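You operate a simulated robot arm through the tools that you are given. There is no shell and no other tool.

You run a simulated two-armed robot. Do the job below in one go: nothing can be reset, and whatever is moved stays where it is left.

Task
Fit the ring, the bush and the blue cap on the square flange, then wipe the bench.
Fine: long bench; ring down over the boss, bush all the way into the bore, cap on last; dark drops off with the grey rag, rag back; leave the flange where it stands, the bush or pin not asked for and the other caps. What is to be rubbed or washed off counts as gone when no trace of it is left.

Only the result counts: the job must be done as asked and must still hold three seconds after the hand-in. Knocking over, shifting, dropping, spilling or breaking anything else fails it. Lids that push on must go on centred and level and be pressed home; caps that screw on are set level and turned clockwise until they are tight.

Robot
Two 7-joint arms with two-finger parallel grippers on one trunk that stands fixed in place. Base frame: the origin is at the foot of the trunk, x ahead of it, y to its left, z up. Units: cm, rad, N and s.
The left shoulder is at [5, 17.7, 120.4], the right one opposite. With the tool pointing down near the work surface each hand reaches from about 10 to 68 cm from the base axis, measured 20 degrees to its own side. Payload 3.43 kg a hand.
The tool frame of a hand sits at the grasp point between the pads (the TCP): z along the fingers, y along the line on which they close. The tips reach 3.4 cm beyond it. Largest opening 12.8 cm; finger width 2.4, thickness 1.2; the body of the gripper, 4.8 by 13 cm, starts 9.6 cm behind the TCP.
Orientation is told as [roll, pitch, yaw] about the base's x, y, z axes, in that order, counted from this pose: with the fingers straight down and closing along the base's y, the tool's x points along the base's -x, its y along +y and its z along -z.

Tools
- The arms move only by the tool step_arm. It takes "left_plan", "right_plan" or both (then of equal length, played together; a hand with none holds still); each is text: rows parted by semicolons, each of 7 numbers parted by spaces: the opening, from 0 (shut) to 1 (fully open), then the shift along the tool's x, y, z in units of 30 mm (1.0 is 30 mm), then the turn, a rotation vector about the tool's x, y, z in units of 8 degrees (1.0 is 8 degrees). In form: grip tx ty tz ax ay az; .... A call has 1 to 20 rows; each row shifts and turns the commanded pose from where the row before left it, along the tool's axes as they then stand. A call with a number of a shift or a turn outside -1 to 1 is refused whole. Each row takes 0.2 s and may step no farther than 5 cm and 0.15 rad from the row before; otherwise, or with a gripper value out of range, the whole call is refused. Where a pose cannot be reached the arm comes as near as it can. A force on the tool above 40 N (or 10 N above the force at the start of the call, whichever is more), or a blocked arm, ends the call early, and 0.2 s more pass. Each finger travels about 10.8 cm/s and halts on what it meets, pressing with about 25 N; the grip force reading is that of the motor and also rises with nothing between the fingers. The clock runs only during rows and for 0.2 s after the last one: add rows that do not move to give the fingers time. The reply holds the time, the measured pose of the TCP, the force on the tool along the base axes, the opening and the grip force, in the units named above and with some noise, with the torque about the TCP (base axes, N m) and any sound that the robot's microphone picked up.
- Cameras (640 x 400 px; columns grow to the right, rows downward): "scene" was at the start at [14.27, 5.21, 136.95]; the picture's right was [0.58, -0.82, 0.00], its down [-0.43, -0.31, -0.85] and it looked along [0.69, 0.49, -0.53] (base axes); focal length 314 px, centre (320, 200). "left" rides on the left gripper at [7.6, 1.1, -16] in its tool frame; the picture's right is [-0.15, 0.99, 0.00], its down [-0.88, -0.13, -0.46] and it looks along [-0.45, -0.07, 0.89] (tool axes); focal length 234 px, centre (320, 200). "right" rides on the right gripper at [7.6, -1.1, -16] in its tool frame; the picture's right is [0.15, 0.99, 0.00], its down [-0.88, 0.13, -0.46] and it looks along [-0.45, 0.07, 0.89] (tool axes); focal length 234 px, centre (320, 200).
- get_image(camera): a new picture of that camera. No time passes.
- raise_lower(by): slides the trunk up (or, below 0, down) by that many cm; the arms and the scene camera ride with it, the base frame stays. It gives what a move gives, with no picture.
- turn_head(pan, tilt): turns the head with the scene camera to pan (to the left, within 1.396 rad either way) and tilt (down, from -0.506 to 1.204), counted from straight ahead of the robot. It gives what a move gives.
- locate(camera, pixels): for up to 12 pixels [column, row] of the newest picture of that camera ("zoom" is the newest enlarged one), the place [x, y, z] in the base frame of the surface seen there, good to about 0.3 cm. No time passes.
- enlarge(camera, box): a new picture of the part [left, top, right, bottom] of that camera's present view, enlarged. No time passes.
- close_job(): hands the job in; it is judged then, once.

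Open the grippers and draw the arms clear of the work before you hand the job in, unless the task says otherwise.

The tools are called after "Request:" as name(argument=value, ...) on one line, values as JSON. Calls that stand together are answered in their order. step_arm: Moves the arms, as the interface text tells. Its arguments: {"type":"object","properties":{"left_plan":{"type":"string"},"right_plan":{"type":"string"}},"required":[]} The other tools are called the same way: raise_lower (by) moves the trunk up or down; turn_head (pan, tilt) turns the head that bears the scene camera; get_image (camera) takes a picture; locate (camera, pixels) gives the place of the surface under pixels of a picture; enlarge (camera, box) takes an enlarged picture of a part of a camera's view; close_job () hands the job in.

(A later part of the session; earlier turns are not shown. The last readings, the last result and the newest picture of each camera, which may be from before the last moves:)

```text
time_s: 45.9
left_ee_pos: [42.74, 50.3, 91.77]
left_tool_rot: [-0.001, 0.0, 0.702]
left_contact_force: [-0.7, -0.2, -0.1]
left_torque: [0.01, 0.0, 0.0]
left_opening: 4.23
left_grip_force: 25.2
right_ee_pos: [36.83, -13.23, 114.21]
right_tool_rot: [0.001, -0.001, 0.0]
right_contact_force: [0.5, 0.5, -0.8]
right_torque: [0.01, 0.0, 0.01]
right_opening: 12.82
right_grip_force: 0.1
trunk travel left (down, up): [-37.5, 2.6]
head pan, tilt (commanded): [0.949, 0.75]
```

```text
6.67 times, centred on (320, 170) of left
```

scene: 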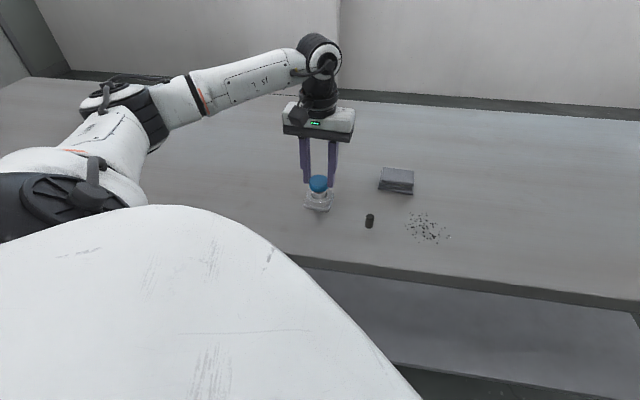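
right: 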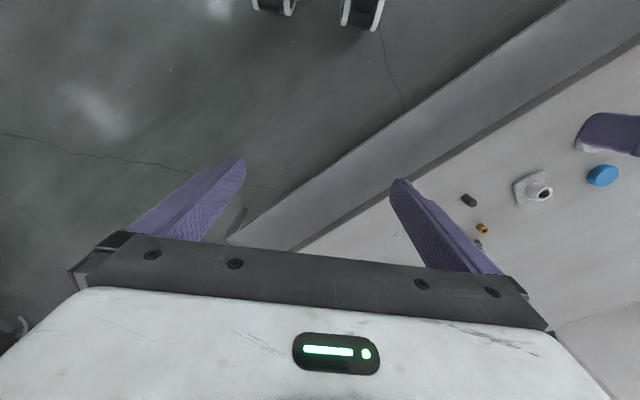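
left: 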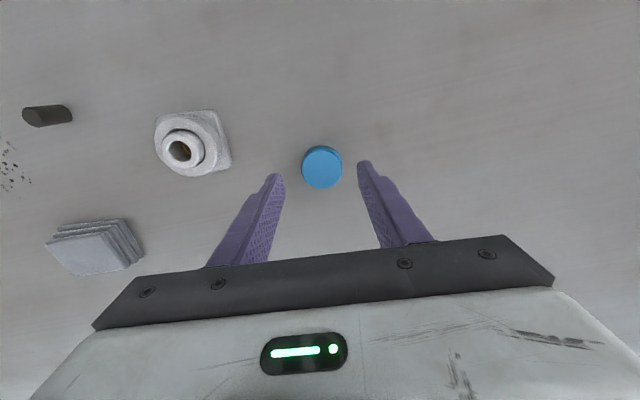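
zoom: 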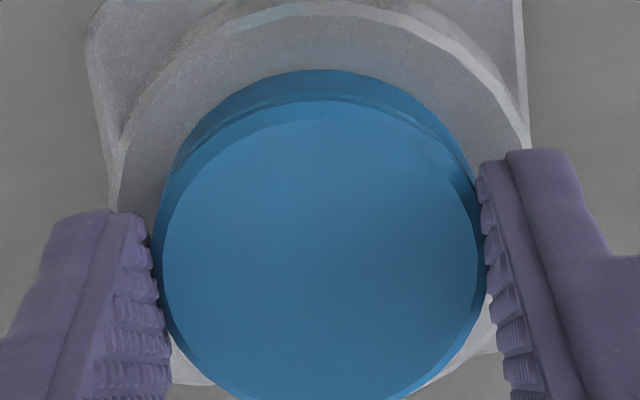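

The cap is centred again (204–460, boss centre 334). I release, rise, close the fingers and lower them onto the cap's centre.

Request:
step_arm(left_plan="0.5 0 0 0 0 0 0; 0.5 0 0 0 0 0 0; 0.5 0 0 -0.6 0 0 0; 0.5 0 0 -0.6 0 0 0; 0 0 0 0 0 0 0; 0 0 0 0 0 0 0; 0 0 0 0 0 0 0; 0 0 0 0 0 0 0")

Request:
enlarge(camera="scene", box=[294, 178, 342, 208])

Request:
enlarge(camera="left", box=[272, 120, 368, 180])

```text
time_s: 47.7
left_ee_pos: [42.73, 50.21, 95.4]
left_tool_rot: [0.001, 0.001, 0.704]
left_contact_force: [0.6, -0.3, -0.6]
left_torque: [0.01, 0.01, -0.03]
left_opening: 0.0
left_grip_force: 25.4
right_ee_pos: [36.93, -13.28, 114.14]
right_tool_rot: [0.0, 0.0, 0.001]
right_contact_force: [-0.2, 0.7, 1.0]
right_torque: [0.0, -0.02, -0.01]
right_opening: 12.82
right_grip_force: 0.0
trunk travel left (down, up): [-37.5, 2.6]
head pan, tilt (commanded): [0.949, 0.75]
```

```text
13.33 times, centred on (318, 193) of scene
```

zoom: 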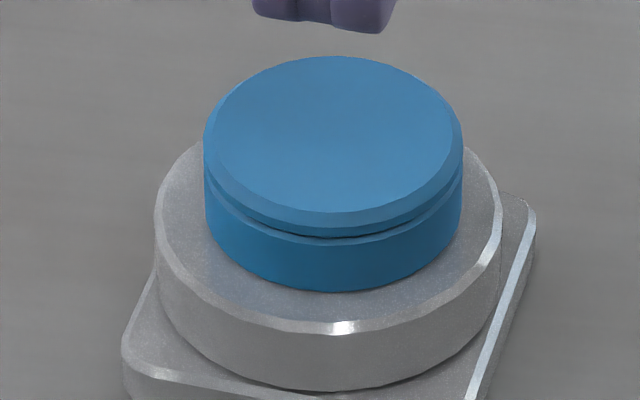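

```text
6.67 times, centred on (320, 150) of left
```

zoom: 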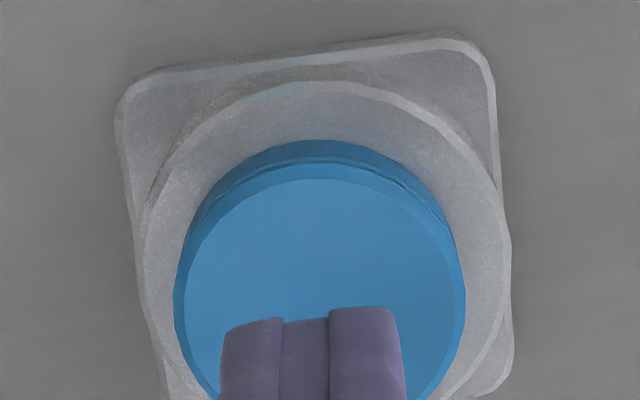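

The cap stays centred (204–463). I lower the closed fingers onto it and press.

Request:
step_arm(left_plan="0 0 0 0.4 0 0 0; 0 0 0 0.3 0 0 0; 0 0 0 0.15 0 0 0; 0 0 0 0.05 0 0 0; 0 0 0 0.03 0 0 0; 0 0 0 0 0 0 0")

```text
time_s: 49.1
left_ee_pos: [42.81, 50.23, 92.63]
left_tool_rot: [-0.001, -0.003, 0.704]
left_contact_force: [-0.4, 0.7, 2.4]
left_torque: [0.01, 0.01, 0.01]
left_opening: 0.03
left_grip_force: 25.1
right_ee_pos: [36.93, -13.29, 114.21]
right_tool_rot: [0.001, 0.0, 0.001]
right_contact_force: [-0.1, 0.1, -0.8]
right_torque: [0.03, -0.02, -0.04]
right_opening: 12.78
right_grip_force: 0.0
trunk travel left (down, up): [-37.5, 2.6]
head pan, tilt (commanded): [0.949, 0.75]
```

First touch at z 92.63 (2.4 N). I press in fine steps.

Request:
step_arm(left_plan="0 0 0 0.03 0 0 0; 0 0 0 0.03 0 0 0; 0 0 0 0.03 0 0 0; 0 0 0 0 0 0 0")

Request:
enlarge(camera="scene", box=[294, 178, 342, 208])

```text
time_s: 50.1
left_ee_pos: [42.7, 50.35, 92.66]
left_tool_rot: [-0.003, -0.005, 0.704]
left_contact_force: [-1.0, 2.1, 16.5]
left_torque: [0.04, 0.1, -0.06]
left_opening: 0.01
left_grip_force: 25.4
right_ee_pos: [36.87, -13.34, 114.24]
right_tool_rot: [0.002, -0.002, -0.001]
right_contact_force: [-0.1, -0.3, 0.1]
right_torque: [0.0, 0.0, 0.0]
right_opening: 12.79
right_grip_force: 0.1
trunk travel left (down, up): [-37.5, 2.6]
head pan, tilt (commanded): [0.949, 0.75]
```

```text
13.33 times, centred on (318, 193) of scene
```

zoom: 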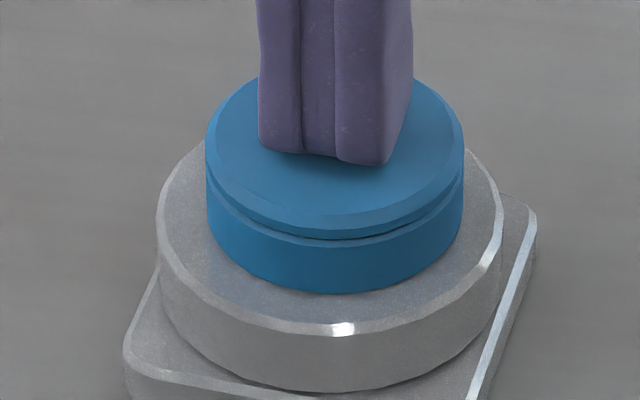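

16.5 N and the cap doesn't give; I press on to about 30 N and then release.

Request:
step_arm(left_plan="0 0 0 0.03 0 0 0; 0 0 0 0.03 0 0 0; 0 0 0 0.03 0 0 0; 0 0 0 0 0 0 0")

Request:
enlarge(camera="scene", box=[294, 178, 342, 208])

```text
time_s: 51.1
left_ee_pos: [42.71, 50.17, 92.7]
left_tool_rot: [-0.003, -0.009, 0.706]
left_contact_force: [-1.8, 6.3, 33.1]
left_torque: [0.07, 0.15, -0.02]
left_opening: 0.0
left_grip_force: 25.7
right_ee_pos: [36.66, -13.42, 114.09]
right_tool_rot: [0.004, -0.002, 0.002]
right_contact_force: [0.0, -1.0, 0.7]
right_torque: [0.0, -0.02, 0.01]
right_opening: 12.81
right_grip_force: 0.1
trunk travel left (down, up): [-37.5, 2.6]
head pan, tilt (commanded): [0.949, 0.75]
```

```text
13.33 times, centred on (318, 193) of scene
```

zoom: 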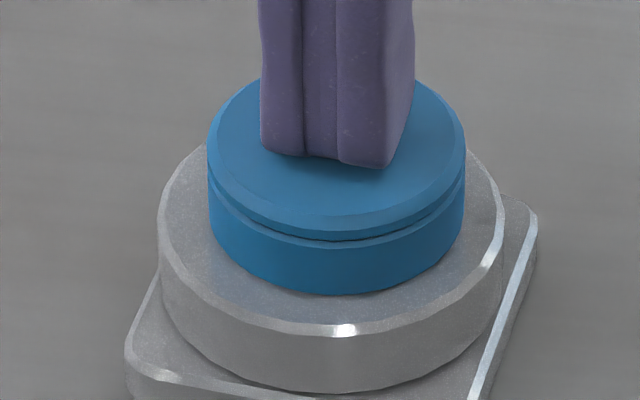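

Pressed with 33 N and the cap doesn't move any further: it is home. I rise clear and check.

Request:
step_arm(left_plan="0 0 0 -0.15 0 0 0; 0 0 0 -0.5 0 0 0; 0 0 0 -0.8 0 0 0; 0 0 0 0 0 0 0")

Request:
enlarge(camera="scene", box=[294, 178, 342, 208])

Request:
get_image(camera="scene")

```text
time_s: 52.1
left_ee_pos: [42.79, 50.39, 96.4]
left_tool_rot: [0.001, 0.002, 0.702]
left_contact_force: [0.3, 0.1, -0.3]
left_torque: [-0.02, 0.01, -0.02]
left_opening: 0.0
left_grip_force: 24.8
right_ee_pos: [36.96, -13.25, 114.2]
right_tool_rot: [0.002, 0.0, -0.001]
right_contact_force: [0.1, -0.5, 0.5]
right_torque: [0.0, 0.0, 0.01]
right_opening: 12.83
right_grip_force: 0.0
trunk travel left (down, up): [-37.5, 2.6]
head pan, tilt (commanded): [0.949, 0.75]
```

```text
13.33 times, centred on (318, 193) of scene
```

zoom: 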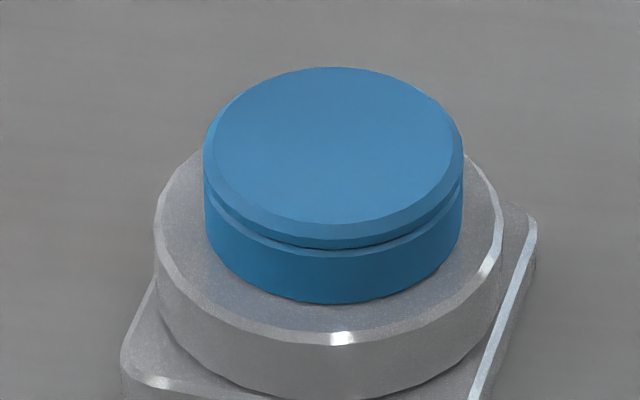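

```text
taken
```

scene: 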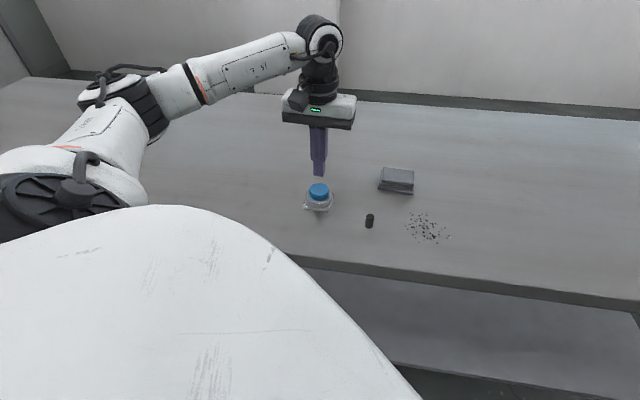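

The whole picture appears shifted down by about 10 zoom rows, perhaps from the robot swaying after release. I take the same enlargement again and compare with the pin.

Request:
step_arm(left_plan="0 0 0 0 0 0 0; 0 0 0 0 0 0 0; 0 0 0 0 0 0 0; 0 0 0 0 0 0 0")

Request:
enlarge(camera="scene", box=[294, 178, 342, 208])

Request:
locate(camera="zoom", pixels=[[330, 150], [240, 150], [430, 150], [330, 90], [330, 200], [270, 110], [400, 110], [180, 220], [490, 250], [130, 380]])

```text
time_s: 53.1
left_ee_pos: [42.69, 50.3, 96.59]
left_tool_rot: [0.0, 0.0, 0.702]
left_contact_force: [-0.2, 0.2, 0.6]
left_torque: [0.02, 0.0, 0.03]
left_opening: 0.01
left_grip_force: 24.9
right_ee_pos: [36.91, -13.23, 114.19]
right_tool_rot: [0.002, -0.002, 0.001]
right_contact_force: [-0.3, 0.5, -0.2]
right_torque: [0.02, -0.02, -0.01]
right_opening: 12.79
right_grip_force: 0.0
trunk travel left (down, up): [-37.5, 2.6]
head pan, tilt (commanded): [0.949, 0.75]
```

```text
13.33 times, centred on (318, 193) of scene
```

zoom: 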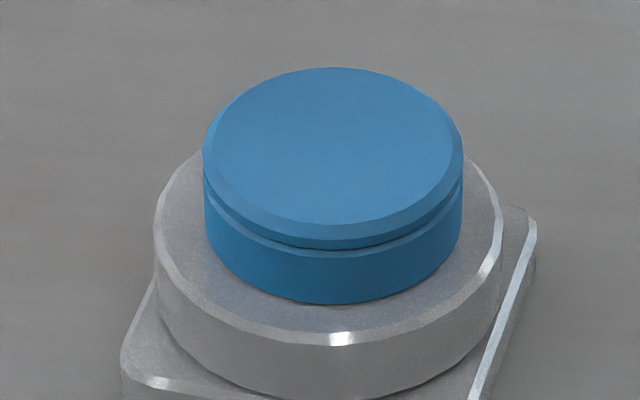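

```text
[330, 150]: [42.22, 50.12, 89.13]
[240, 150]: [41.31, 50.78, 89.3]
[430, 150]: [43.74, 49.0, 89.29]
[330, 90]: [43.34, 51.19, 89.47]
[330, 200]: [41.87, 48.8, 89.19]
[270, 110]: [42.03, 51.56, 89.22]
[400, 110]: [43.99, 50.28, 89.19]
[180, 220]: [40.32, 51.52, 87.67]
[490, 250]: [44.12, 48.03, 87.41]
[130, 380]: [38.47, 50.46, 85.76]
```

I check whether the camera or the flange moved, by comparing the fixed rag and pin in a box I've pictured before.

Request:
enlarge(camera="scene", box=[347, 178, 395, 208])

Request:
enlarge(camera="scene", box=[294, 185, 342, 215])

```text
13.33 times, centred on (371, 193) of scene
```

zoom: 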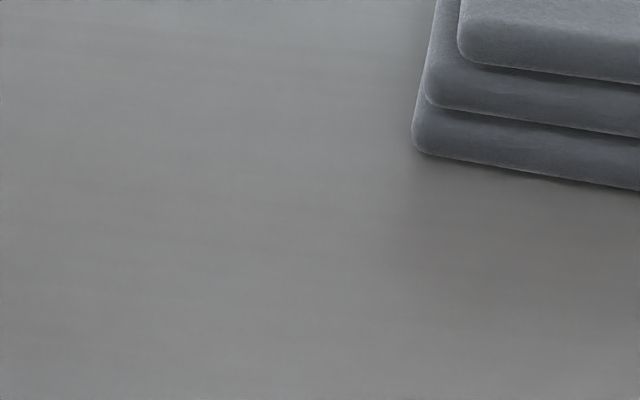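

```text
13.33 times, centred on (318, 200) of scene
```

zoom: 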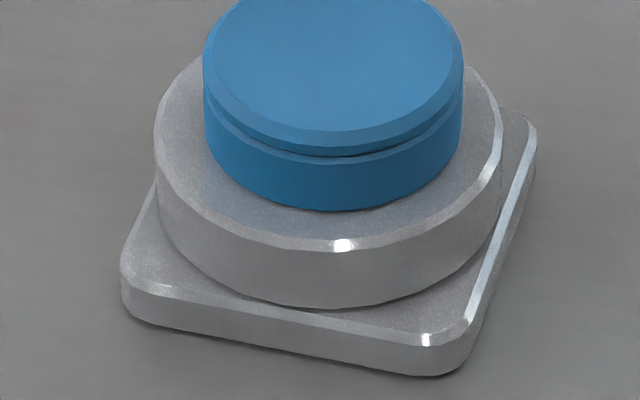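

The rag hasn't moved in the picture, but the flange's highlight went from (427,328) to (427,340): it was dragged about 0.29 cm towards the robot when the pressing fingers lifted. I'll put it back: open the fingers, lower around the plate (its sides are parallel to my fingers) and check before closing.

Request:
step_arm(left_plan="0.62 0.095 -0.024 0 0 0 0; 0.62 0 0 0 0 0 0; 0.62 0 0 0.5 0 0 0; 0.62 0 0 0.8 0 0 0; 0.62 0 0 0.7 0 0 0; 0.62 0 0 0.5 0 0 0; 0.62 0 0 0 0 0 0; 0.62 0 0 0 0 0 0")

Request:
enlarge(camera="left", box=[256, 130, 384, 210])

Request:
enlarge(camera="scene", box=[286, 180, 350, 220])

```text
time_s: 54.9
left_ee_pos: [42.62, 50.22, 88.96]
left_tool_rot: [0.002, -0.001, 0.703]
left_contact_force: [-0.3, -0.4, -0.5]
left_torque: [0.03, 0.02, -0.01]
left_opening: 7.93
left_grip_force: 0.0
right_ee_pos: [36.9, -13.21, 114.18]
right_tool_rot: [0.002, -0.001, -0.001]
right_contact_force: [0.2, 0.1, 0.8]
right_torque: [-0.03, 0.01, 0.01]
right_opening: 12.8
right_grip_force: 0.1
trunk travel left (down, up): [-37.5, 2.6]
head pan, tilt (commanded): [0.949, 0.75]
```

```text
5.00 times, centred on (320, 170) of left
```

zoom: 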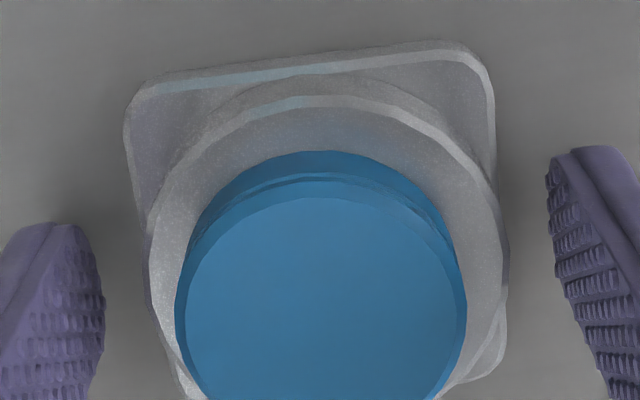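

```text
10.00 times, centred on (318, 200) of scene
```

zoom: 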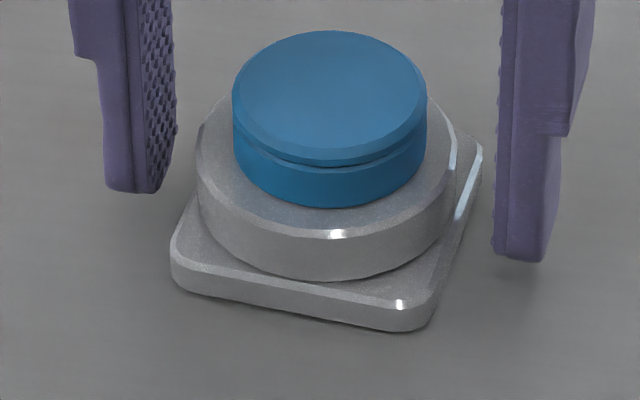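

The plate sits between the fingers with its sides parallel to them. I lower slightly more, shift 0.05 cm, and close on the plate.

Request:
step_arm(left_plan="0.62 0 0.017 0.08 0 0 0; 0.62 0 0 0 0 0 0; 0.5 0 0 0 0 0 0; 0.47 0 0 0 0 0 0; 0.45 0 0 0 0 0 0; 0.45 0 0 0 0 0 0")

Request:
enlarge(camera="scene", box=[294, 185, 342, 215])

Request:
enlarge(camera="left", box=[256, 130, 384, 210])

```text
time_s: 56.3
left_ee_pos: [42.55, 50.18, 88.71]
left_tool_rot: [0.001, -0.002, 0.703]
left_contact_force: [-0.6, -0.1, 0.1]
left_torque: [0.01, -0.03, 0.0]
left_opening: 6.16
left_grip_force: 24.7
right_ee_pos: [37.01, -13.26, 114.1]
right_tool_rot: [0.003, -0.001, -0.001]
right_contact_force: [0.3, -0.5, -0.3]
right_torque: [0.02, 0.0, 0.0]
right_opening: 12.81
right_grip_force: 0.1
trunk travel left (down, up): [-37.5, 2.6]
head pan, tilt (commanded): [0.949, 0.75]
```

```text
13.33 times, centred on (318, 200) of scene
```

zoom: 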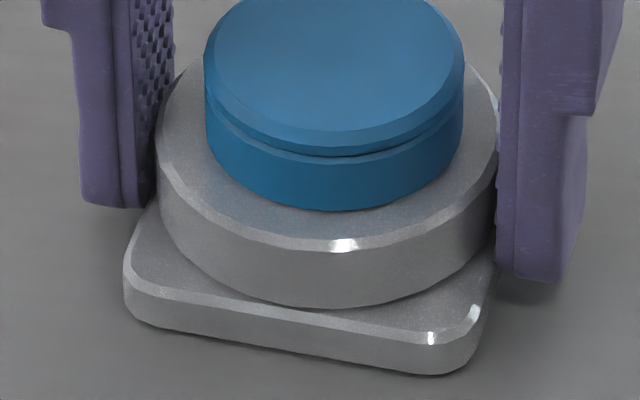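

```text
5.00 times, centred on (320, 170) of left
```

zoom: 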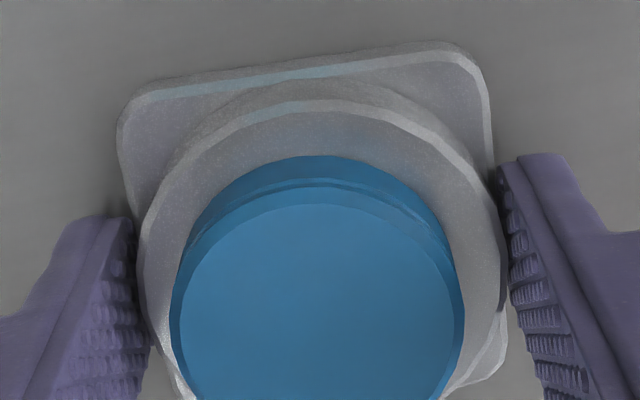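

Closed on the plate (6.16 cm) with hardly any shift. I slide it back about 0.28 cm, then check before letting go.

Request:
step_arm(left_plan="0.45 -0.03 0.01 0 0 0 0; 0.45 -0.03 0.011 0 0 0 0; 0.45 -0.028 0.011 0 0 0 0; 0.45 0 0 0 0 0 0; 0.45 0 0 0 0 0 0")

Request:
enlarge(camera="scene", box=[294, 185, 342, 215])

```text
time_s: 57.5
left_ee_pos: [42.66, 50.47, 88.67]
left_tool_rot: [0.001, -0.001, 0.704]
left_contact_force: [-0.8, -0.8, 0.4]
left_torque: [-0.02, 0.01, -0.03]
left_opening: 6.14
left_grip_force: 25.1
right_ee_pos: [36.92, -13.2, 114.16]
right_tool_rot: [0.003, 0.001, 0.001]
right_contact_force: [0.3, 0.4, 1.1]
right_torque: [0.02, -0.02, 0.0]
right_opening: 12.77
right_grip_force: 0.0
trunk travel left (down, up): [-37.5, 2.6]
head pan, tilt (commanded): [0.949, 0.75]
```

```text
13.33 times, centred on (318, 200) of scene
```

zoom: 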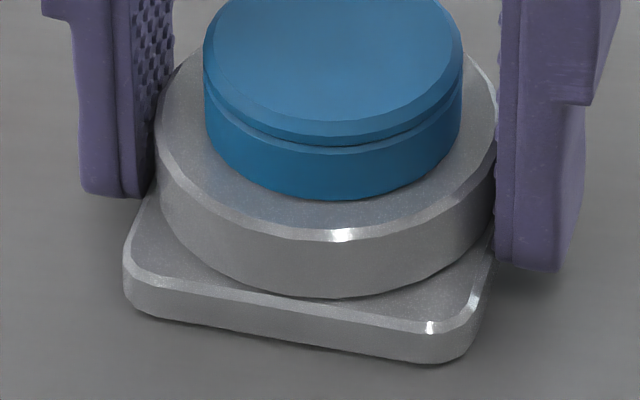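

The plate is back: highlight (430,327), left corner (123,265), as at the start. I open and rise straight up.

Request:
step_arm(left_plan="0.55 0 0 0 0 0 0; 0.62 0 0 0 0 0 0; 0.62 0 0 0 0 0 0; 0.62 0 0 -0.5 0 0 0; 0.62 0 0 -1 0 0 0; 0.62 0 0 -1 0 0 0; 0.62 0 0 0 0 0 0")

Request:
enlarge(camera="scene", box=[294, 185, 342, 215])

Request:
enlarge(camera="scene", box=[294, 178, 342, 208])

Request:
get_image(camera="left")

```text
time_s: 59.1
left_ee_pos: [42.57, 50.58, 96.18]
left_tool_rot: [0.0, 0.001, 0.704]
left_contact_force: [0.4, 0.1, 1.0]
left_torque: [-0.01, -0.02, 0.03]
left_opening: 7.92
left_grip_force: 0.0
right_ee_pos: [36.94, -13.25, 114.1]
right_tool_rot: [-0.001, 0.0, 0.0]
right_contact_force: [0.5, -0.7, -0.6]
right_torque: [-0.04, 0.03, 0.0]
right_opening: 12.81
right_grip_force: 0.2
trunk travel left (down, up): [-37.5, 2.6]
head pan, tilt (commanded): [0.949, 0.75]
```

```text
13.33 times, centred on (318, 200) of scene
```

zoom: 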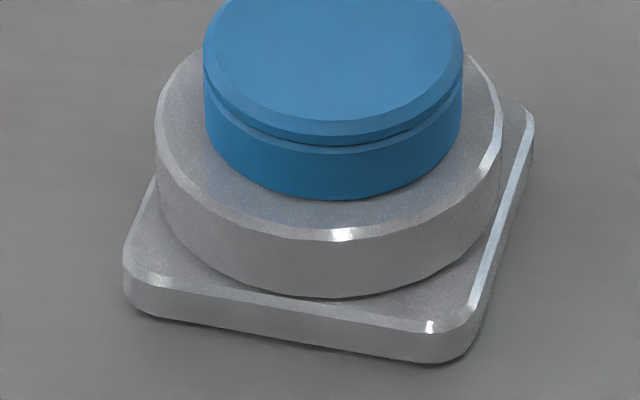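

```text
13.33 times, centred on (318, 193) of scene
```

zoom: 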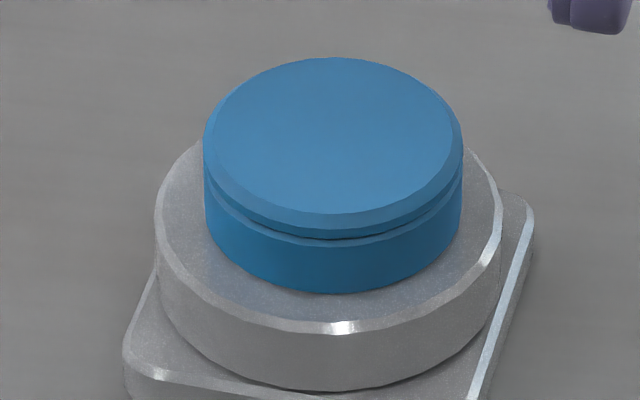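

```text
taken
```

left: 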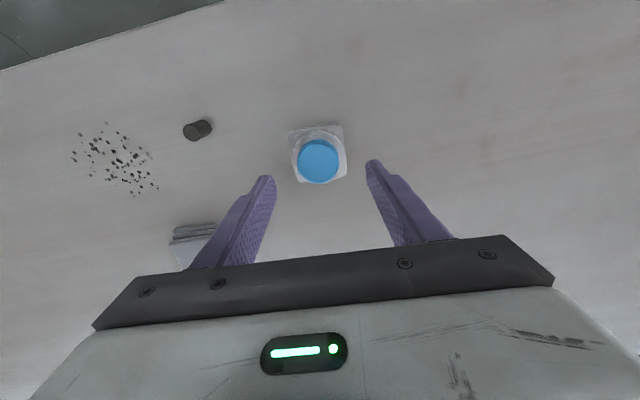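

Flange, ring and cap are as wanted (corner (123,265), highlight (430,326), cap centred 204–463). Next the rag: I tilt the hand 12° outward for reach, open wide and move above it.

Request:
step_arm(left_plan="0.62 0 0 0 0 -1 0; 0.62 0 0 0 0 -0.5 0; 0.62 -0.49 -0.961 0.1 0 0 0; 0.7 -0.49 -0.961 0.1 0 0 0; 0.8 -0.49 -0.961 0.1 0 0 0; 0.9 -0.49 -0.961 0.1 0 0 0; 1 -0.49 -0.961 0.1 0 0 0; 1 -0.49 -0.961 0.1 0 0 0; 1 0 0 0 0 0 0")

Request:
get_image(camera="left")

Request:
get_image(camera="scene")

```text
time_s: 61.1
left_ee_pos: [60.68, 43.09, 96.38]
left_tool_rot: [-0.001, -0.211, 0.704]
left_contact_force: [0.0, -0.3, 0.0]
left_torque: [0.0, -0.01, 0.0]
left_opening: 12.82
left_grip_force: 0.1
right_ee_pos: [36.76, -13.28, 114.1]
right_tool_rot: [-0.001, 0.0, -0.002]
right_contact_force: [1.1, -0.3, 0.0]
right_torque: [0.01, -0.01, -0.01]
right_opening: 12.77
right_grip_force: 0.0
trunk travel left (down, up): [-37.5, 2.6]
head pan, tilt (commanded): [0.949, 0.75]
```

```text
taken
```

left: 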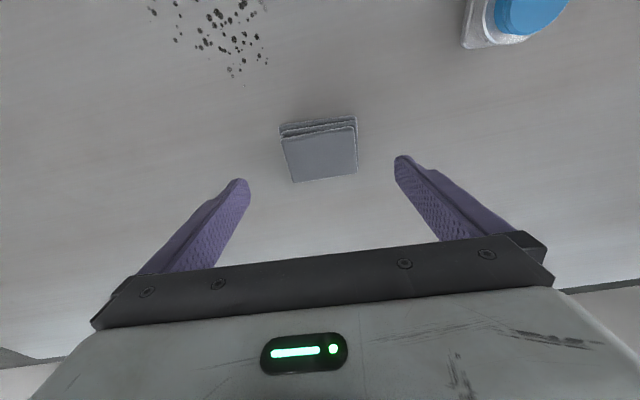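

```text
taken
```

scene: 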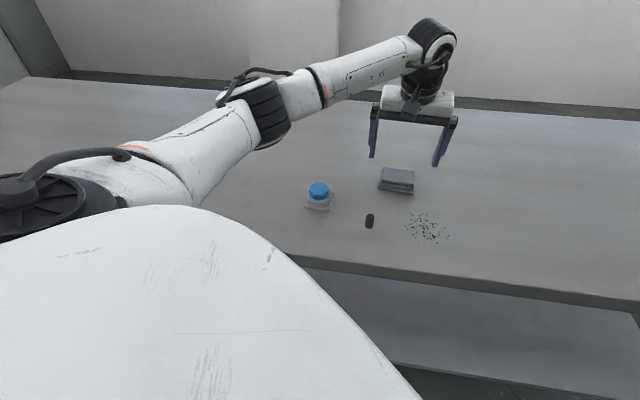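

The hand reached over the rag; the rag top computes as 5.5 × 7.6 cm, aligned with the hand and centred 1.5 cm outward and 0.33 cm sideways. I move over its centre and lower around it.

Request:
step_arm(left_plan="1 -0.45 0.11 0.1 0 0 0; 1 0.12 0 0.6 0 0 0; 1 0.12 0 0.6 0 0 0; 1 0.12 0 0.6 0 0 0; 1 0 0 0 0 0 0")

Request:
get_image(camera="left")

Request:
enlarge(camera="scene", box=[350, 150, 446, 210])

```text
time_s: 62.3
left_ee_pos: [61.57, 44.12, 90.83]
left_tool_rot: [0.0, -0.209, 0.704]
left_contact_force: [-0.4, 0.0, 0.0]
left_torque: [-0.02, -0.03, 0.0]
left_opening: 12.81
left_grip_force: 0.0
right_ee_pos: [36.94, -13.23, 114.1]
right_tool_rot: [0.002, 0.0, 0.0]
right_contact_force: [0.2, -0.3, 0.3]
right_torque: [0.0, 0.02, -0.01]
right_opening: 12.8
right_grip_force: 0.0
trunk travel left (down, up): [-37.5, 2.6]
head pan, tilt (commanded): [0.949, 0.75]
```

```text
taken
```

left: 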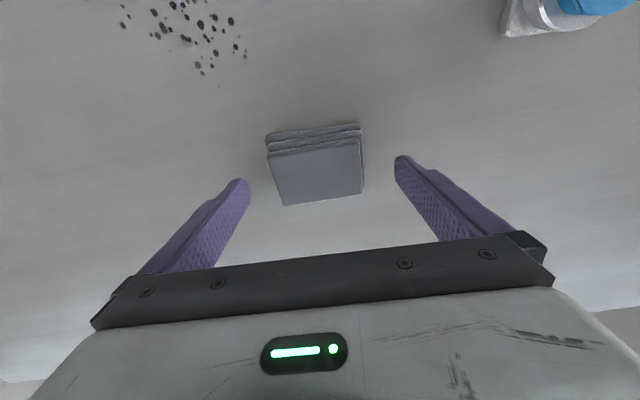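

```text
6.67 times, centred on (398, 180) of scene
```

zoom: 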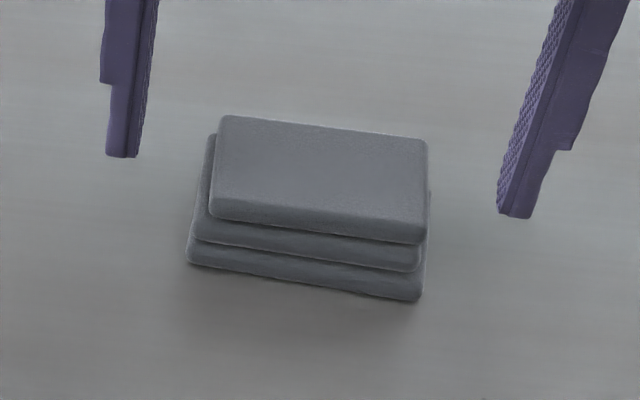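

The fingers straddle the rag. I lower the last 2 cm so the tips are just above the bench, then close.

Request:
step_arm(left_plan="1 0.07 0 0.33 0 0 0; 1 0.07 0 0.33 0 0 0; 1 0 0 0 0 0 0; 0.7 0 0 0 0 0 0; 0.55 0 0 0 0 0 0; 0.5 0 0 0 0 0 0; 0.5 0 0 0 0 0 0")

Request:
get_image(camera="left")

Request:
enlarge(camera="scene", box=[350, 150, 446, 210])

```text
time_s: 63.9
left_ee_pos: [61.66, 44.08, 88.81]
left_tool_rot: [0.001, -0.208, 0.701]
left_contact_force: [-0.4, 0.3, 0.1]
left_torque: [0.06, -0.04, 0.01]
left_opening: 8.38
left_grip_force: 24.6
right_ee_pos: [36.89, -13.22, 114.16]
right_tool_rot: [0.003, 0.0, 0.0]
right_contact_force: [0.0, -0.3, 0.0]
right_torque: [-0.03, 0.02, -0.01]
right_opening: 12.79
right_grip_force: 0.1
trunk travel left (down, up): [-37.5, 2.6]
head pan, tilt (commanded): [0.949, 0.75]
```

```text
taken
```

left: 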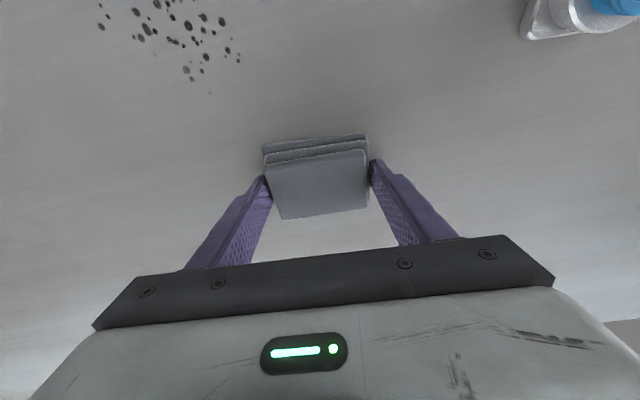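

```text
6.67 times, centred on (398, 180) of scene
```

zoom: 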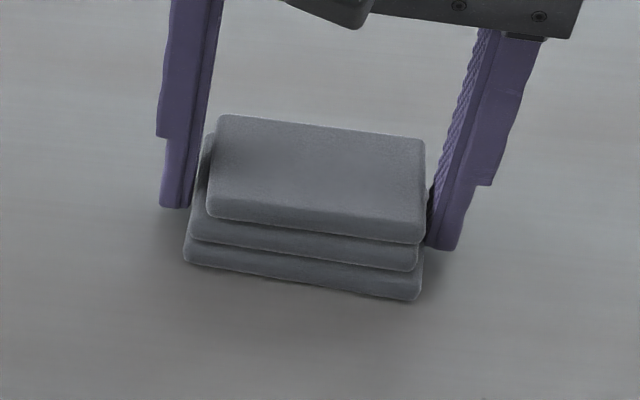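

The rag is gripped firmly at 8.38 cm. I lift it 1.5 cm and carry it to the far edge of the dark drops.

Request:
step_arm(left_plan="0.5 -0.052 0 -0.245 0 0 0; 0.5 -0.052 0 -0.245 0 0 0; 0.5 0.435 -0.911 -0.093 0 0 0; 0.5 0.435 -0.911 -0.093 0 0 0; 0.5 0.435 -0.911 -0.093 0 0 0; 0.5 0 0 0 0 0 0")

Request:
get_image(camera="left")

Request:
get_image(camera="scene")

```text
time_s: 65.3
left_ee_pos: [63.89, 35.27, 90.4]
left_tool_rot: [0.001, -0.209, 0.705]
left_contact_force: [-0.2, -0.4, -0.8]
left_torque: [0.04, -0.01, 0.02]
left_opening: 8.41
left_grip_force: 24.9
right_ee_pos: [36.91, -13.24, 114.22]
right_tool_rot: [0.0, -0.001, -0.001]
right_contact_force: [0.1, 0.7, -0.1]
right_torque: [-0.02, 0.0, 0.04]
right_opening: 12.8
right_grip_force: 0.1
trunk travel left (down, up): [-37.5, 2.6]
head pan, tilt (commanded): [0.949, 0.75]
```

```text
taken
```

left: 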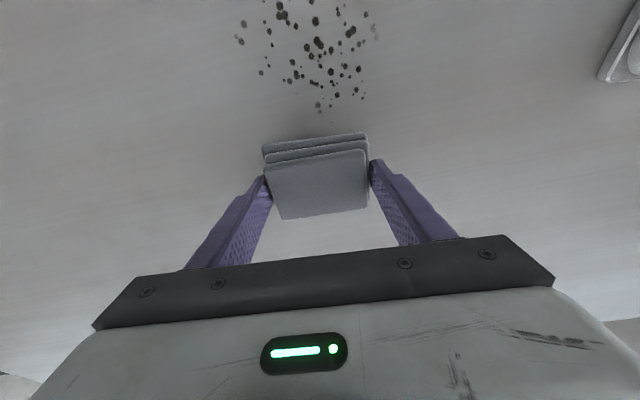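

```text
taken
```

scene: 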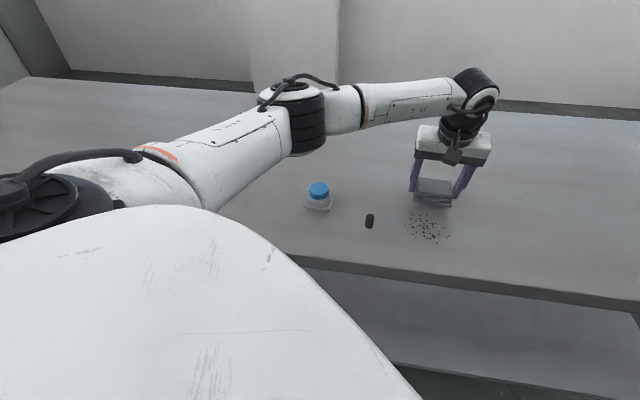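

The rag hovers next to the drops, which span columns 235–375 in the wrist view. I lower it onto the bench and check the pressure.

Request:
step_arm(left_plan="0.5 0.07 0 0.326 0 0 0; 0.5 0.035 0 0.163 0 0 0; 0.5 0.007 0 0.033 0 0 0; 0.5 0 0 0 0 0 0")

```text
time_s: 66.3
left_ee_pos: [63.76, 35.36, 88.73]
left_tool_rot: [-0.003, -0.209, 0.705]
left_contact_force: [-0.5, -0.2, 1.7]
left_torque: [0.1, 0.05, 0.04]
left_opening: 8.41
left_grip_force: 25.5
right_ee_pos: [36.95, -13.23, 114.14]
right_tool_rot: [0.0, 0.0, 0.002]
right_contact_force: [-0.3, 0.5, -0.8]
right_torque: [0.0, -0.02, 0.04]
right_opening: 12.81
right_grip_force: 0.1
trunk travel left (down, up): [-37.5, 2.6]
head pan, tilt (commanded): [0.949, 0.75]
```

Light contact (1.7 N). I press slightly more and sweep inwards half-way over the drops.

Request:
step_arm(left_plan="0.5 0.004 0 0.018 0 0 0; 0.5 0.4565 0 -0.097 0 0 0; 0.5 0.4565 0 -0.097 0 0 0; 0.5 0.4565 0 -0.097 0 0 0; 0.5 0.4565 0 -0.097 0 0 0; 0.5 0.4565 0 -0.097 0 0 0; 0.5 0 0 0 0 0 0")

Request:
get_image(camera="left")

Request:
get_image(camera="scene")

```text
time_s: 67.9
left_ee_pos: [58.64, 30.75, 88.72]
left_tool_rot: [-0.001, -0.211, 0.702]
left_contact_force: [5.0, 1.9, 11.2]
left_torque: [0.24, 0.07, -0.04]
left_opening: 8.41
left_grip_force: 25.2
right_ee_pos: [36.87, -13.32, 114.14]
right_tool_rot: [0.002, 0.001, 0.0]
right_contact_force: [-1.2, 0.0, -0.6]
right_torque: [-0.01, 0.04, -0.02]
right_opening: 12.81
right_grip_force: 0.1
trunk travel left (down, up): [-37.5, 2.6]
head pan, tilt (commanded): [0.949, 0.75]
```

```text
taken
```

left: 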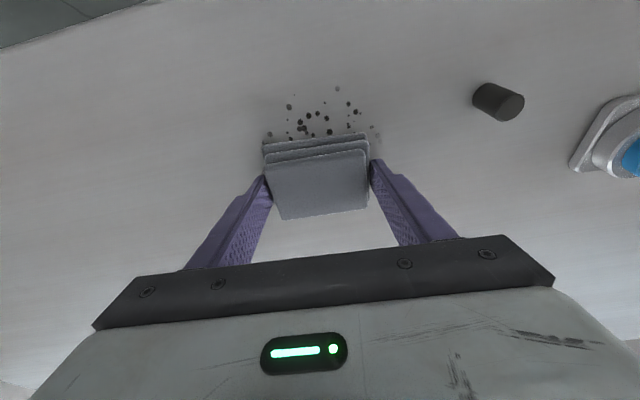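

```text
taken
```

scene: 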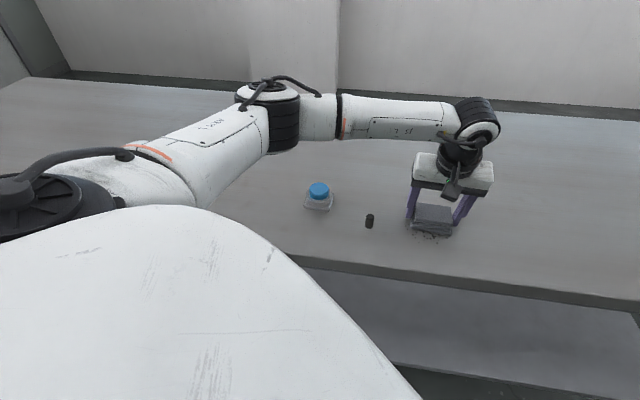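

It wipes cleanly at 11 N. I continue the sweep across the rest of the drops.

Request:
step_arm(left_plan="0.5 0.4565 0 -0.097 0 0 0; 0.5 0.4565 0 -0.097 0 0 0; 0.5 0.4565 0 -0.097 0 0 0; 0.5 0.4565 0 -0.097 0 0 0; 0.5 0.4565 0 -0.097 0 0 0; 0.5 0 0 0 0 0 0")

Request:
get_image(camera="left")

Request:
get_image(camera="scene")

```text
time_s: 69.3
left_ee_pos: [53.17, 26.38, 88.68]
left_tool_rot: [-0.001, -0.211, 0.704]
left_contact_force: [4.8, 2.3, 14.0]
left_torque: [0.15, -0.14, 0.04]
left_opening: 8.39
left_grip_force: 25.4
right_ee_pos: [36.78, -13.18, 114.26]
right_tool_rot: [0.002, 0.0, -0.001]
right_contact_force: [0.4, 0.5, 0.1]
right_torque: [-0.03, 0.01, -0.02]
right_opening: 12.78
right_grip_force: 0.2
trunk travel left (down, up): [-37.5, 2.6]
head pan, tilt (commanded): [0.949, 0.75]
```

```text
taken
```

left: 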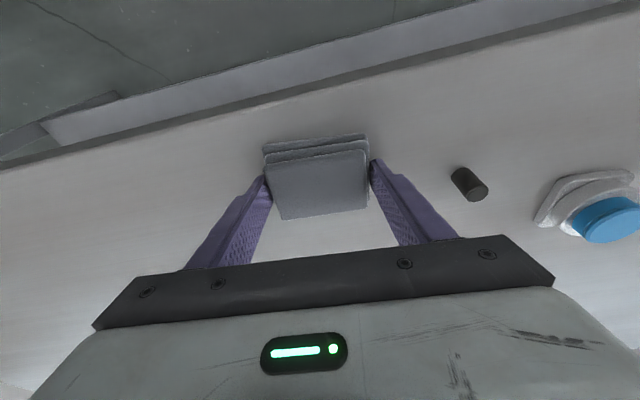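

```text
taken
```

scene: 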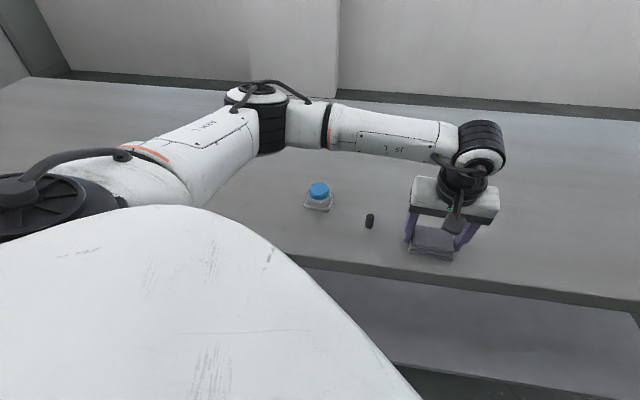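

The swept band looks clean. I enlarge the scene around the remaining marks to see what is left.

Request:
enlarge(camera="scene", box=[384, 195, 480, 255])

```text
6.67 times, centred on (432, 225) of scene
```

zoom: 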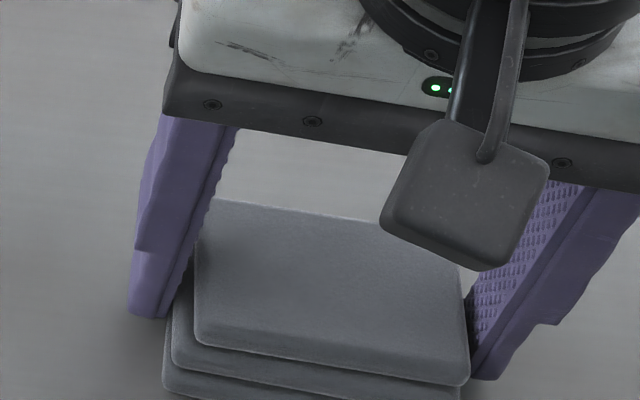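

The hand hides the area; I do a second pass shifted 2.5 cm sideways, sweeping back outward.

Request:
step_arm(left_plan="0.5 0 0.417 0 0 0 0; 0.5 0 0.417 0 0 0 0; 0.5 -0.4565 0 0.097 0 0 0; 0.5 -0.4565 0 0.097 0 0 0; 0.5 -0.4565 0 0.097 0 0 0; 0.5 -0.4565 0 0.097 0 0 0; 0.5 -0.4565 0 0.097 0 0 0; 0.5 -0.4565 0 0.097 0 0 0; 0.5 -0.4565 0 0.097 0 0 0; 0.5 -0.4565 0 0.097 0 0 0; 0.5 -0.4565 0 0.097 0 0 0; 0.5 -0.4565 0 0.097 0 0 0; 0.5 0 0 0 0 0 0")

Request:
get_image(camera="scene")

Request:
get_image(camera="left")

Request:
enlarge(camera="scene", box=[384, 200, 480, 260])

```text
time_s: 72.1
left_ee_pos: [62.19, 37.43, 88.79]
left_tool_rot: [0.0, -0.211, 0.701]
left_contact_force: [-3.2, -1.2, 5.5]
left_torque: [-0.08, -0.01, -0.05]
left_opening: 8.41
left_grip_force: 25.6
right_ee_pos: [36.93, -13.34, 114.15]
right_tool_rot: [0.001, 0.0, 0.001]
right_contact_force: [0.8, 1.0, 0.2]
right_torque: [0.02, 0.02, 0.0]
right_opening: 12.82
right_grip_force: 0.0
trunk travel left (down, up): [-37.5, 2.6]
head pan, tilt (commanded): [0.949, 0.75]
```

```text
taken
```

scene: 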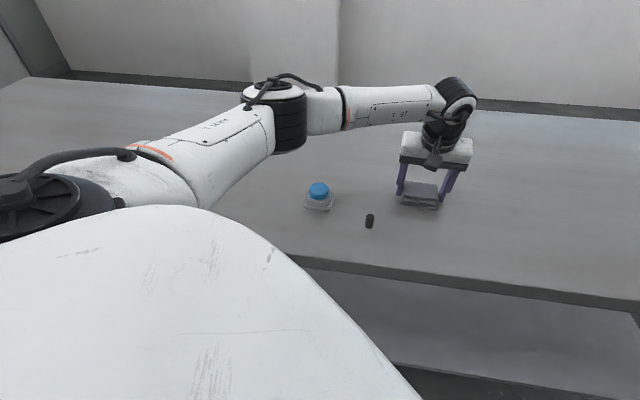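

```text
taken
```

left: 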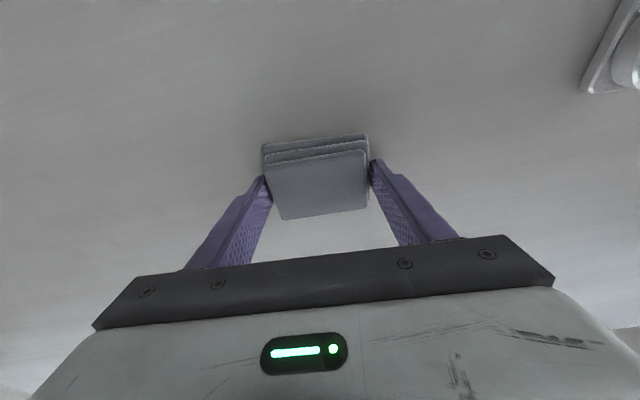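

```text
6.67 times, centred on (432, 230) of scene
```

zoom: 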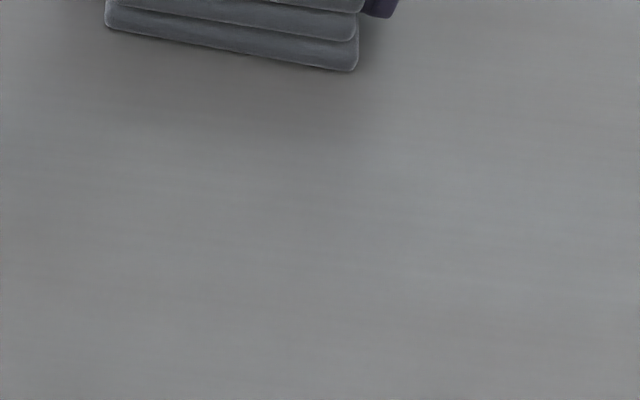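

The area looks clean. For safety against faint traces I make two more overlapping passes (shifted to the other side inward, then back outward).

Request:
step_arm(left_plan="0.5 0 -0.75 0 0 0 0; 0.5 0 -0.75 0 0 0 0; 0.5 0.4565 0 -0.097 0 0 0; 0.5 0.4565 0 -0.097 0 0 0; 0.5 0.4565 0 -0.097 0 0 0; 0.5 0.4565 0 -0.097 0 0 0; 0.5 0.4565 0 -0.097 0 0 0; 0.5 0.4565 0 -0.097 0 0 0; 0.5 0.4565 0 -0.097 0 0 0; 0.5 0.4565 0 -0.097 0 0 0; 0.5 0.4565 0 -0.097 0 0 0; 0.5 0.4565 0 -0.097 0 0 0; 0.5 0 0 0 0 0 0")

Request:
step_arm(left_plan="0.5 0 0.5 0 0 0 0; 0.5 0 0.5 0 0 0 0; 0.5 -0.4565 0 0.097 0 0 0; 0.5 -0.4565 0 0.097 0 0 0; 0.5 -0.4565 0 0.097 0 0 0; 0.5 -0.4565 0 0.097 0 0 0; 0.5 -0.4565 0 0.097 0 0 0; 0.5 -0.4565 0 0.097 0 0 0; 0.5 -0.4565 0 0.097 0 0 0; 0.5 -0.4565 0 0.097 0 0 0; 0.5 -0.4565 0 0.097 0 0 0; 0.5 -0.4565 0 0.097 0 0 0; 0.5 0 0 0 0 0 0")

Request:
get_image(camera="scene")

```text
time_s: 74.9
left_ee_pos: [54.41, 24.74, 88.72]
left_tool_rot: [-0.003, -0.212, 0.703]
left_contact_force: [4.3, 3.0, 11.1]
left_torque: [0.18, 0.01, -0.04]
left_opening: 8.39
left_grip_force: 25.1
right_ee_pos: [36.81, -13.17, 114.22]
right_tool_rot: [0.003, 0.0, 0.0]
right_contact_force: [-0.3, -0.4, 0.0]
right_torque: [0.01, 0.0, 0.01]
right_opening: 12.79
right_grip_force: 0.1
trunk travel left (down, up): [-37.5, 2.6]
head pan, tilt (commanded): [0.949, 0.75]
```

```text
time_s: 77.7
left_ee_pos: [63.19, 36.18, 88.61]
left_tool_rot: [0.0, -0.21, 0.704]
left_contact_force: [-2.8, -0.8, 7.3]
left_torque: [-0.05, 0.01, -0.02]
left_opening: 8.39
left_grip_force: 24.9
right_ee_pos: [36.78, -13.29, 114.22]
right_tool_rot: [0.003, -0.002, 0.0]
right_contact_force: [-0.7, -1.1, -0.3]
right_torque: [-0.03, 0.02, 0.03]
right_opening: 12.77
right_grip_force: 0.0
trunk travel left (down, up): [-37.5, 2.6]
head pan, tilt (commanded): [0.949, 0.75]
```

```text
taken
```

scene: 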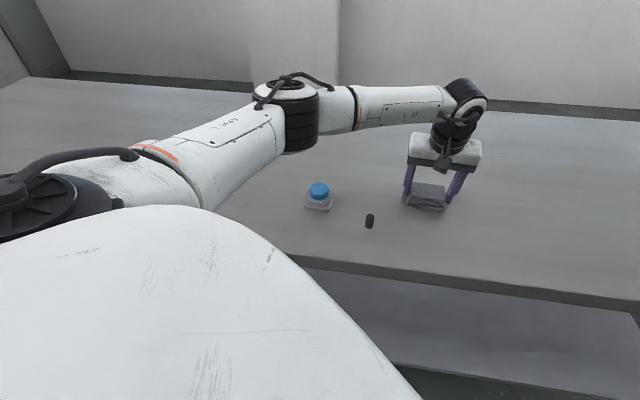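

Now the rag goes back: I lift it and return along the exact reverse of my commanded moves.

Request:
step_arm(left_plan="0.5 -0.052 0 -0.245 0 0 0; 0.5 -0.052 0 -0.245 0 0 0; 0.5 -0.435 0.79 0.093 0 0 0; 0.5 -0.435 0.79 0.093 0 0 0; 0.5 -0.435 0.789 0.093 0 0 0; 0.5 0 0 0 0 0 0")

Request:
enlarge(camera="scene", box=[384, 200, 480, 260])

Request:
enlarge(camera="scene", box=[350, 150, 446, 210])

Request:
get_image(camera="left")

```text
time_s: 79.1
left_ee_pos: [61.62, 44.13, 90.15]
left_tool_rot: [0.001, -0.209, 0.702]
left_contact_force: [0.4, -0.2, -0.2]
left_torque: [0.03, 0.03, -0.01]
left_opening: 8.42
left_grip_force: 24.2
right_ee_pos: [36.92, -13.26, 114.22]
right_tool_rot: [0.003, 0.001, -0.001]
right_contact_force: [-0.7, 0.3, 0.0]
right_torque: [0.0, 0.0, -0.02]
right_opening: 12.8
right_grip_force: 0.1
trunk travel left (down, up): [-37.5, 2.6]
head pan, tilt (commanded): [0.949, 0.75]
```

```text
6.67 times, centred on (432, 230) of scene
```

zoom: 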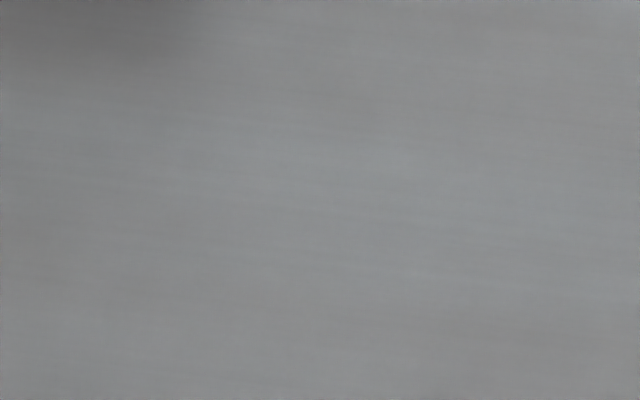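

```text
6.67 times, centred on (398, 180) of scene
```

zoom: 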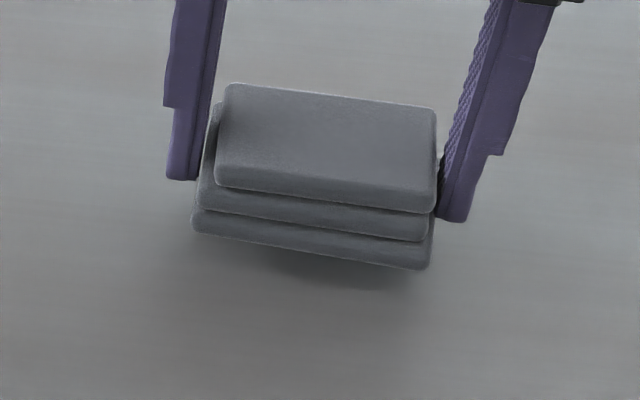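

```text
taken
```

left: 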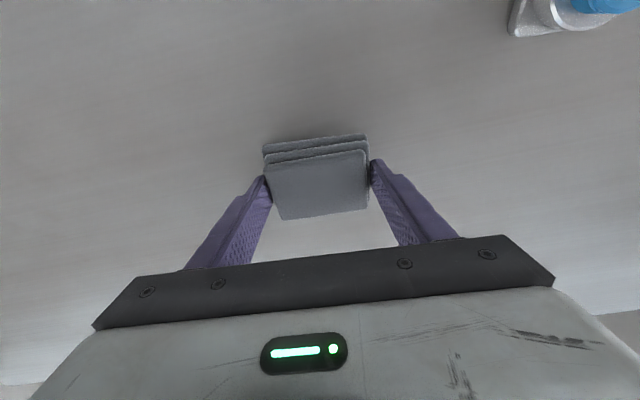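

The bench is clean where the drops were. I lower the rag at its old place.

Request:
step_arm(left_plan="0.5 0.05 0 0.235 0 0 0; 0.5 0.03 0 0.14 0 0 0; 0.5 0.01 0 0.05 0 0 0; 0.5 0 0 0 0 0 0")

Request:
enlarge(camera="scene", box=[350, 150, 446, 210])

```text
time_s: 80.1
left_ee_pos: [61.65, 44.1, 88.8]
left_tool_rot: [0.0, -0.21, 0.703]
left_contact_force: [0.5, -0.2, -0.6]
left_torque: [-0.01, -0.01, 0.0]
left_opening: 8.37
left_grip_force: 25.7
right_ee_pos: [36.92, -13.26, 114.15]
right_tool_rot: [0.002, 0.001, 0.0]
right_contact_force: [0.4, -1.3, -0.1]
right_torque: [0.01, -0.01, -0.03]
right_opening: 12.81
right_grip_force: 0.1
trunk travel left (down, up): [-37.5, 2.6]
head pan, tilt (commanded): [0.949, 0.75]
```

```text
6.67 times, centred on (398, 180) of scene
```

zoom: 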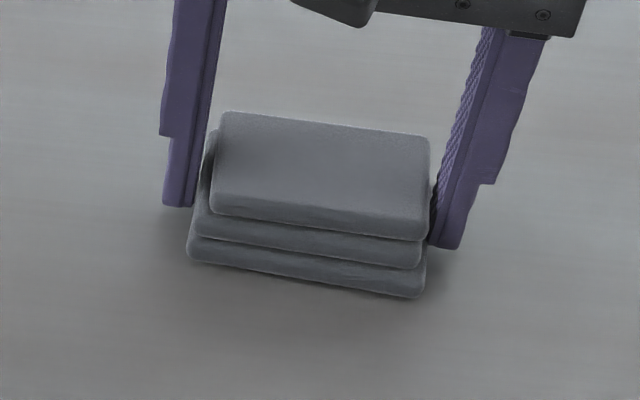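

Almost there (no contact force yet); I lower another millimetre to touch.

Request:
step_arm(left_plan="0.5 0.005 0 0.02 0 0 0; 0.5 0.003 0 0.015 0 0 0; 0.5 0 0 0 0 0 0")

Request:
enlarge(camera="scene", box=[350, 150, 446, 210])

```text
time_s: 80.9
left_ee_pos: [61.65, 44.15, 88.6]
left_tool_rot: [0.0, -0.208, 0.703]
left_contact_force: [0.3, 0.0, 0.2]
left_torque: [0.06, 0.02, -0.02]
left_opening: 8.41
left_grip_force: 25.1
right_ee_pos: [36.78, -13.21, 114.12]
right_tool_rot: [0.001, 0.001, 0.0]
right_contact_force: [-0.4, 0.2, 0.5]
right_torque: [0.02, -0.02, 0.01]
right_opening: 12.81
right_grip_force: 0.1
trunk travel left (down, up): [-37.5, 2.6]
head pan, tilt (commanded): [0.949, 0.75]
```

```text
6.67 times, centred on (398, 180) of scene
```

zoom: 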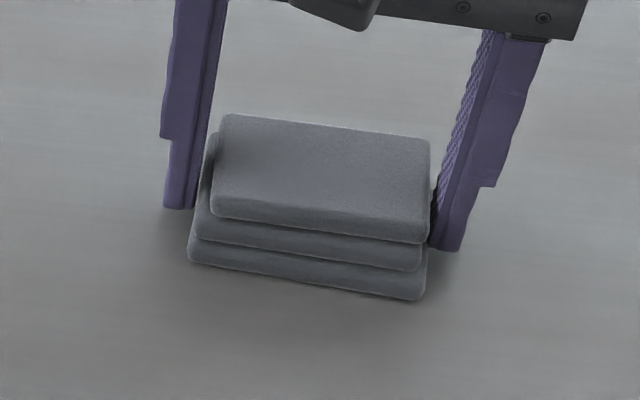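

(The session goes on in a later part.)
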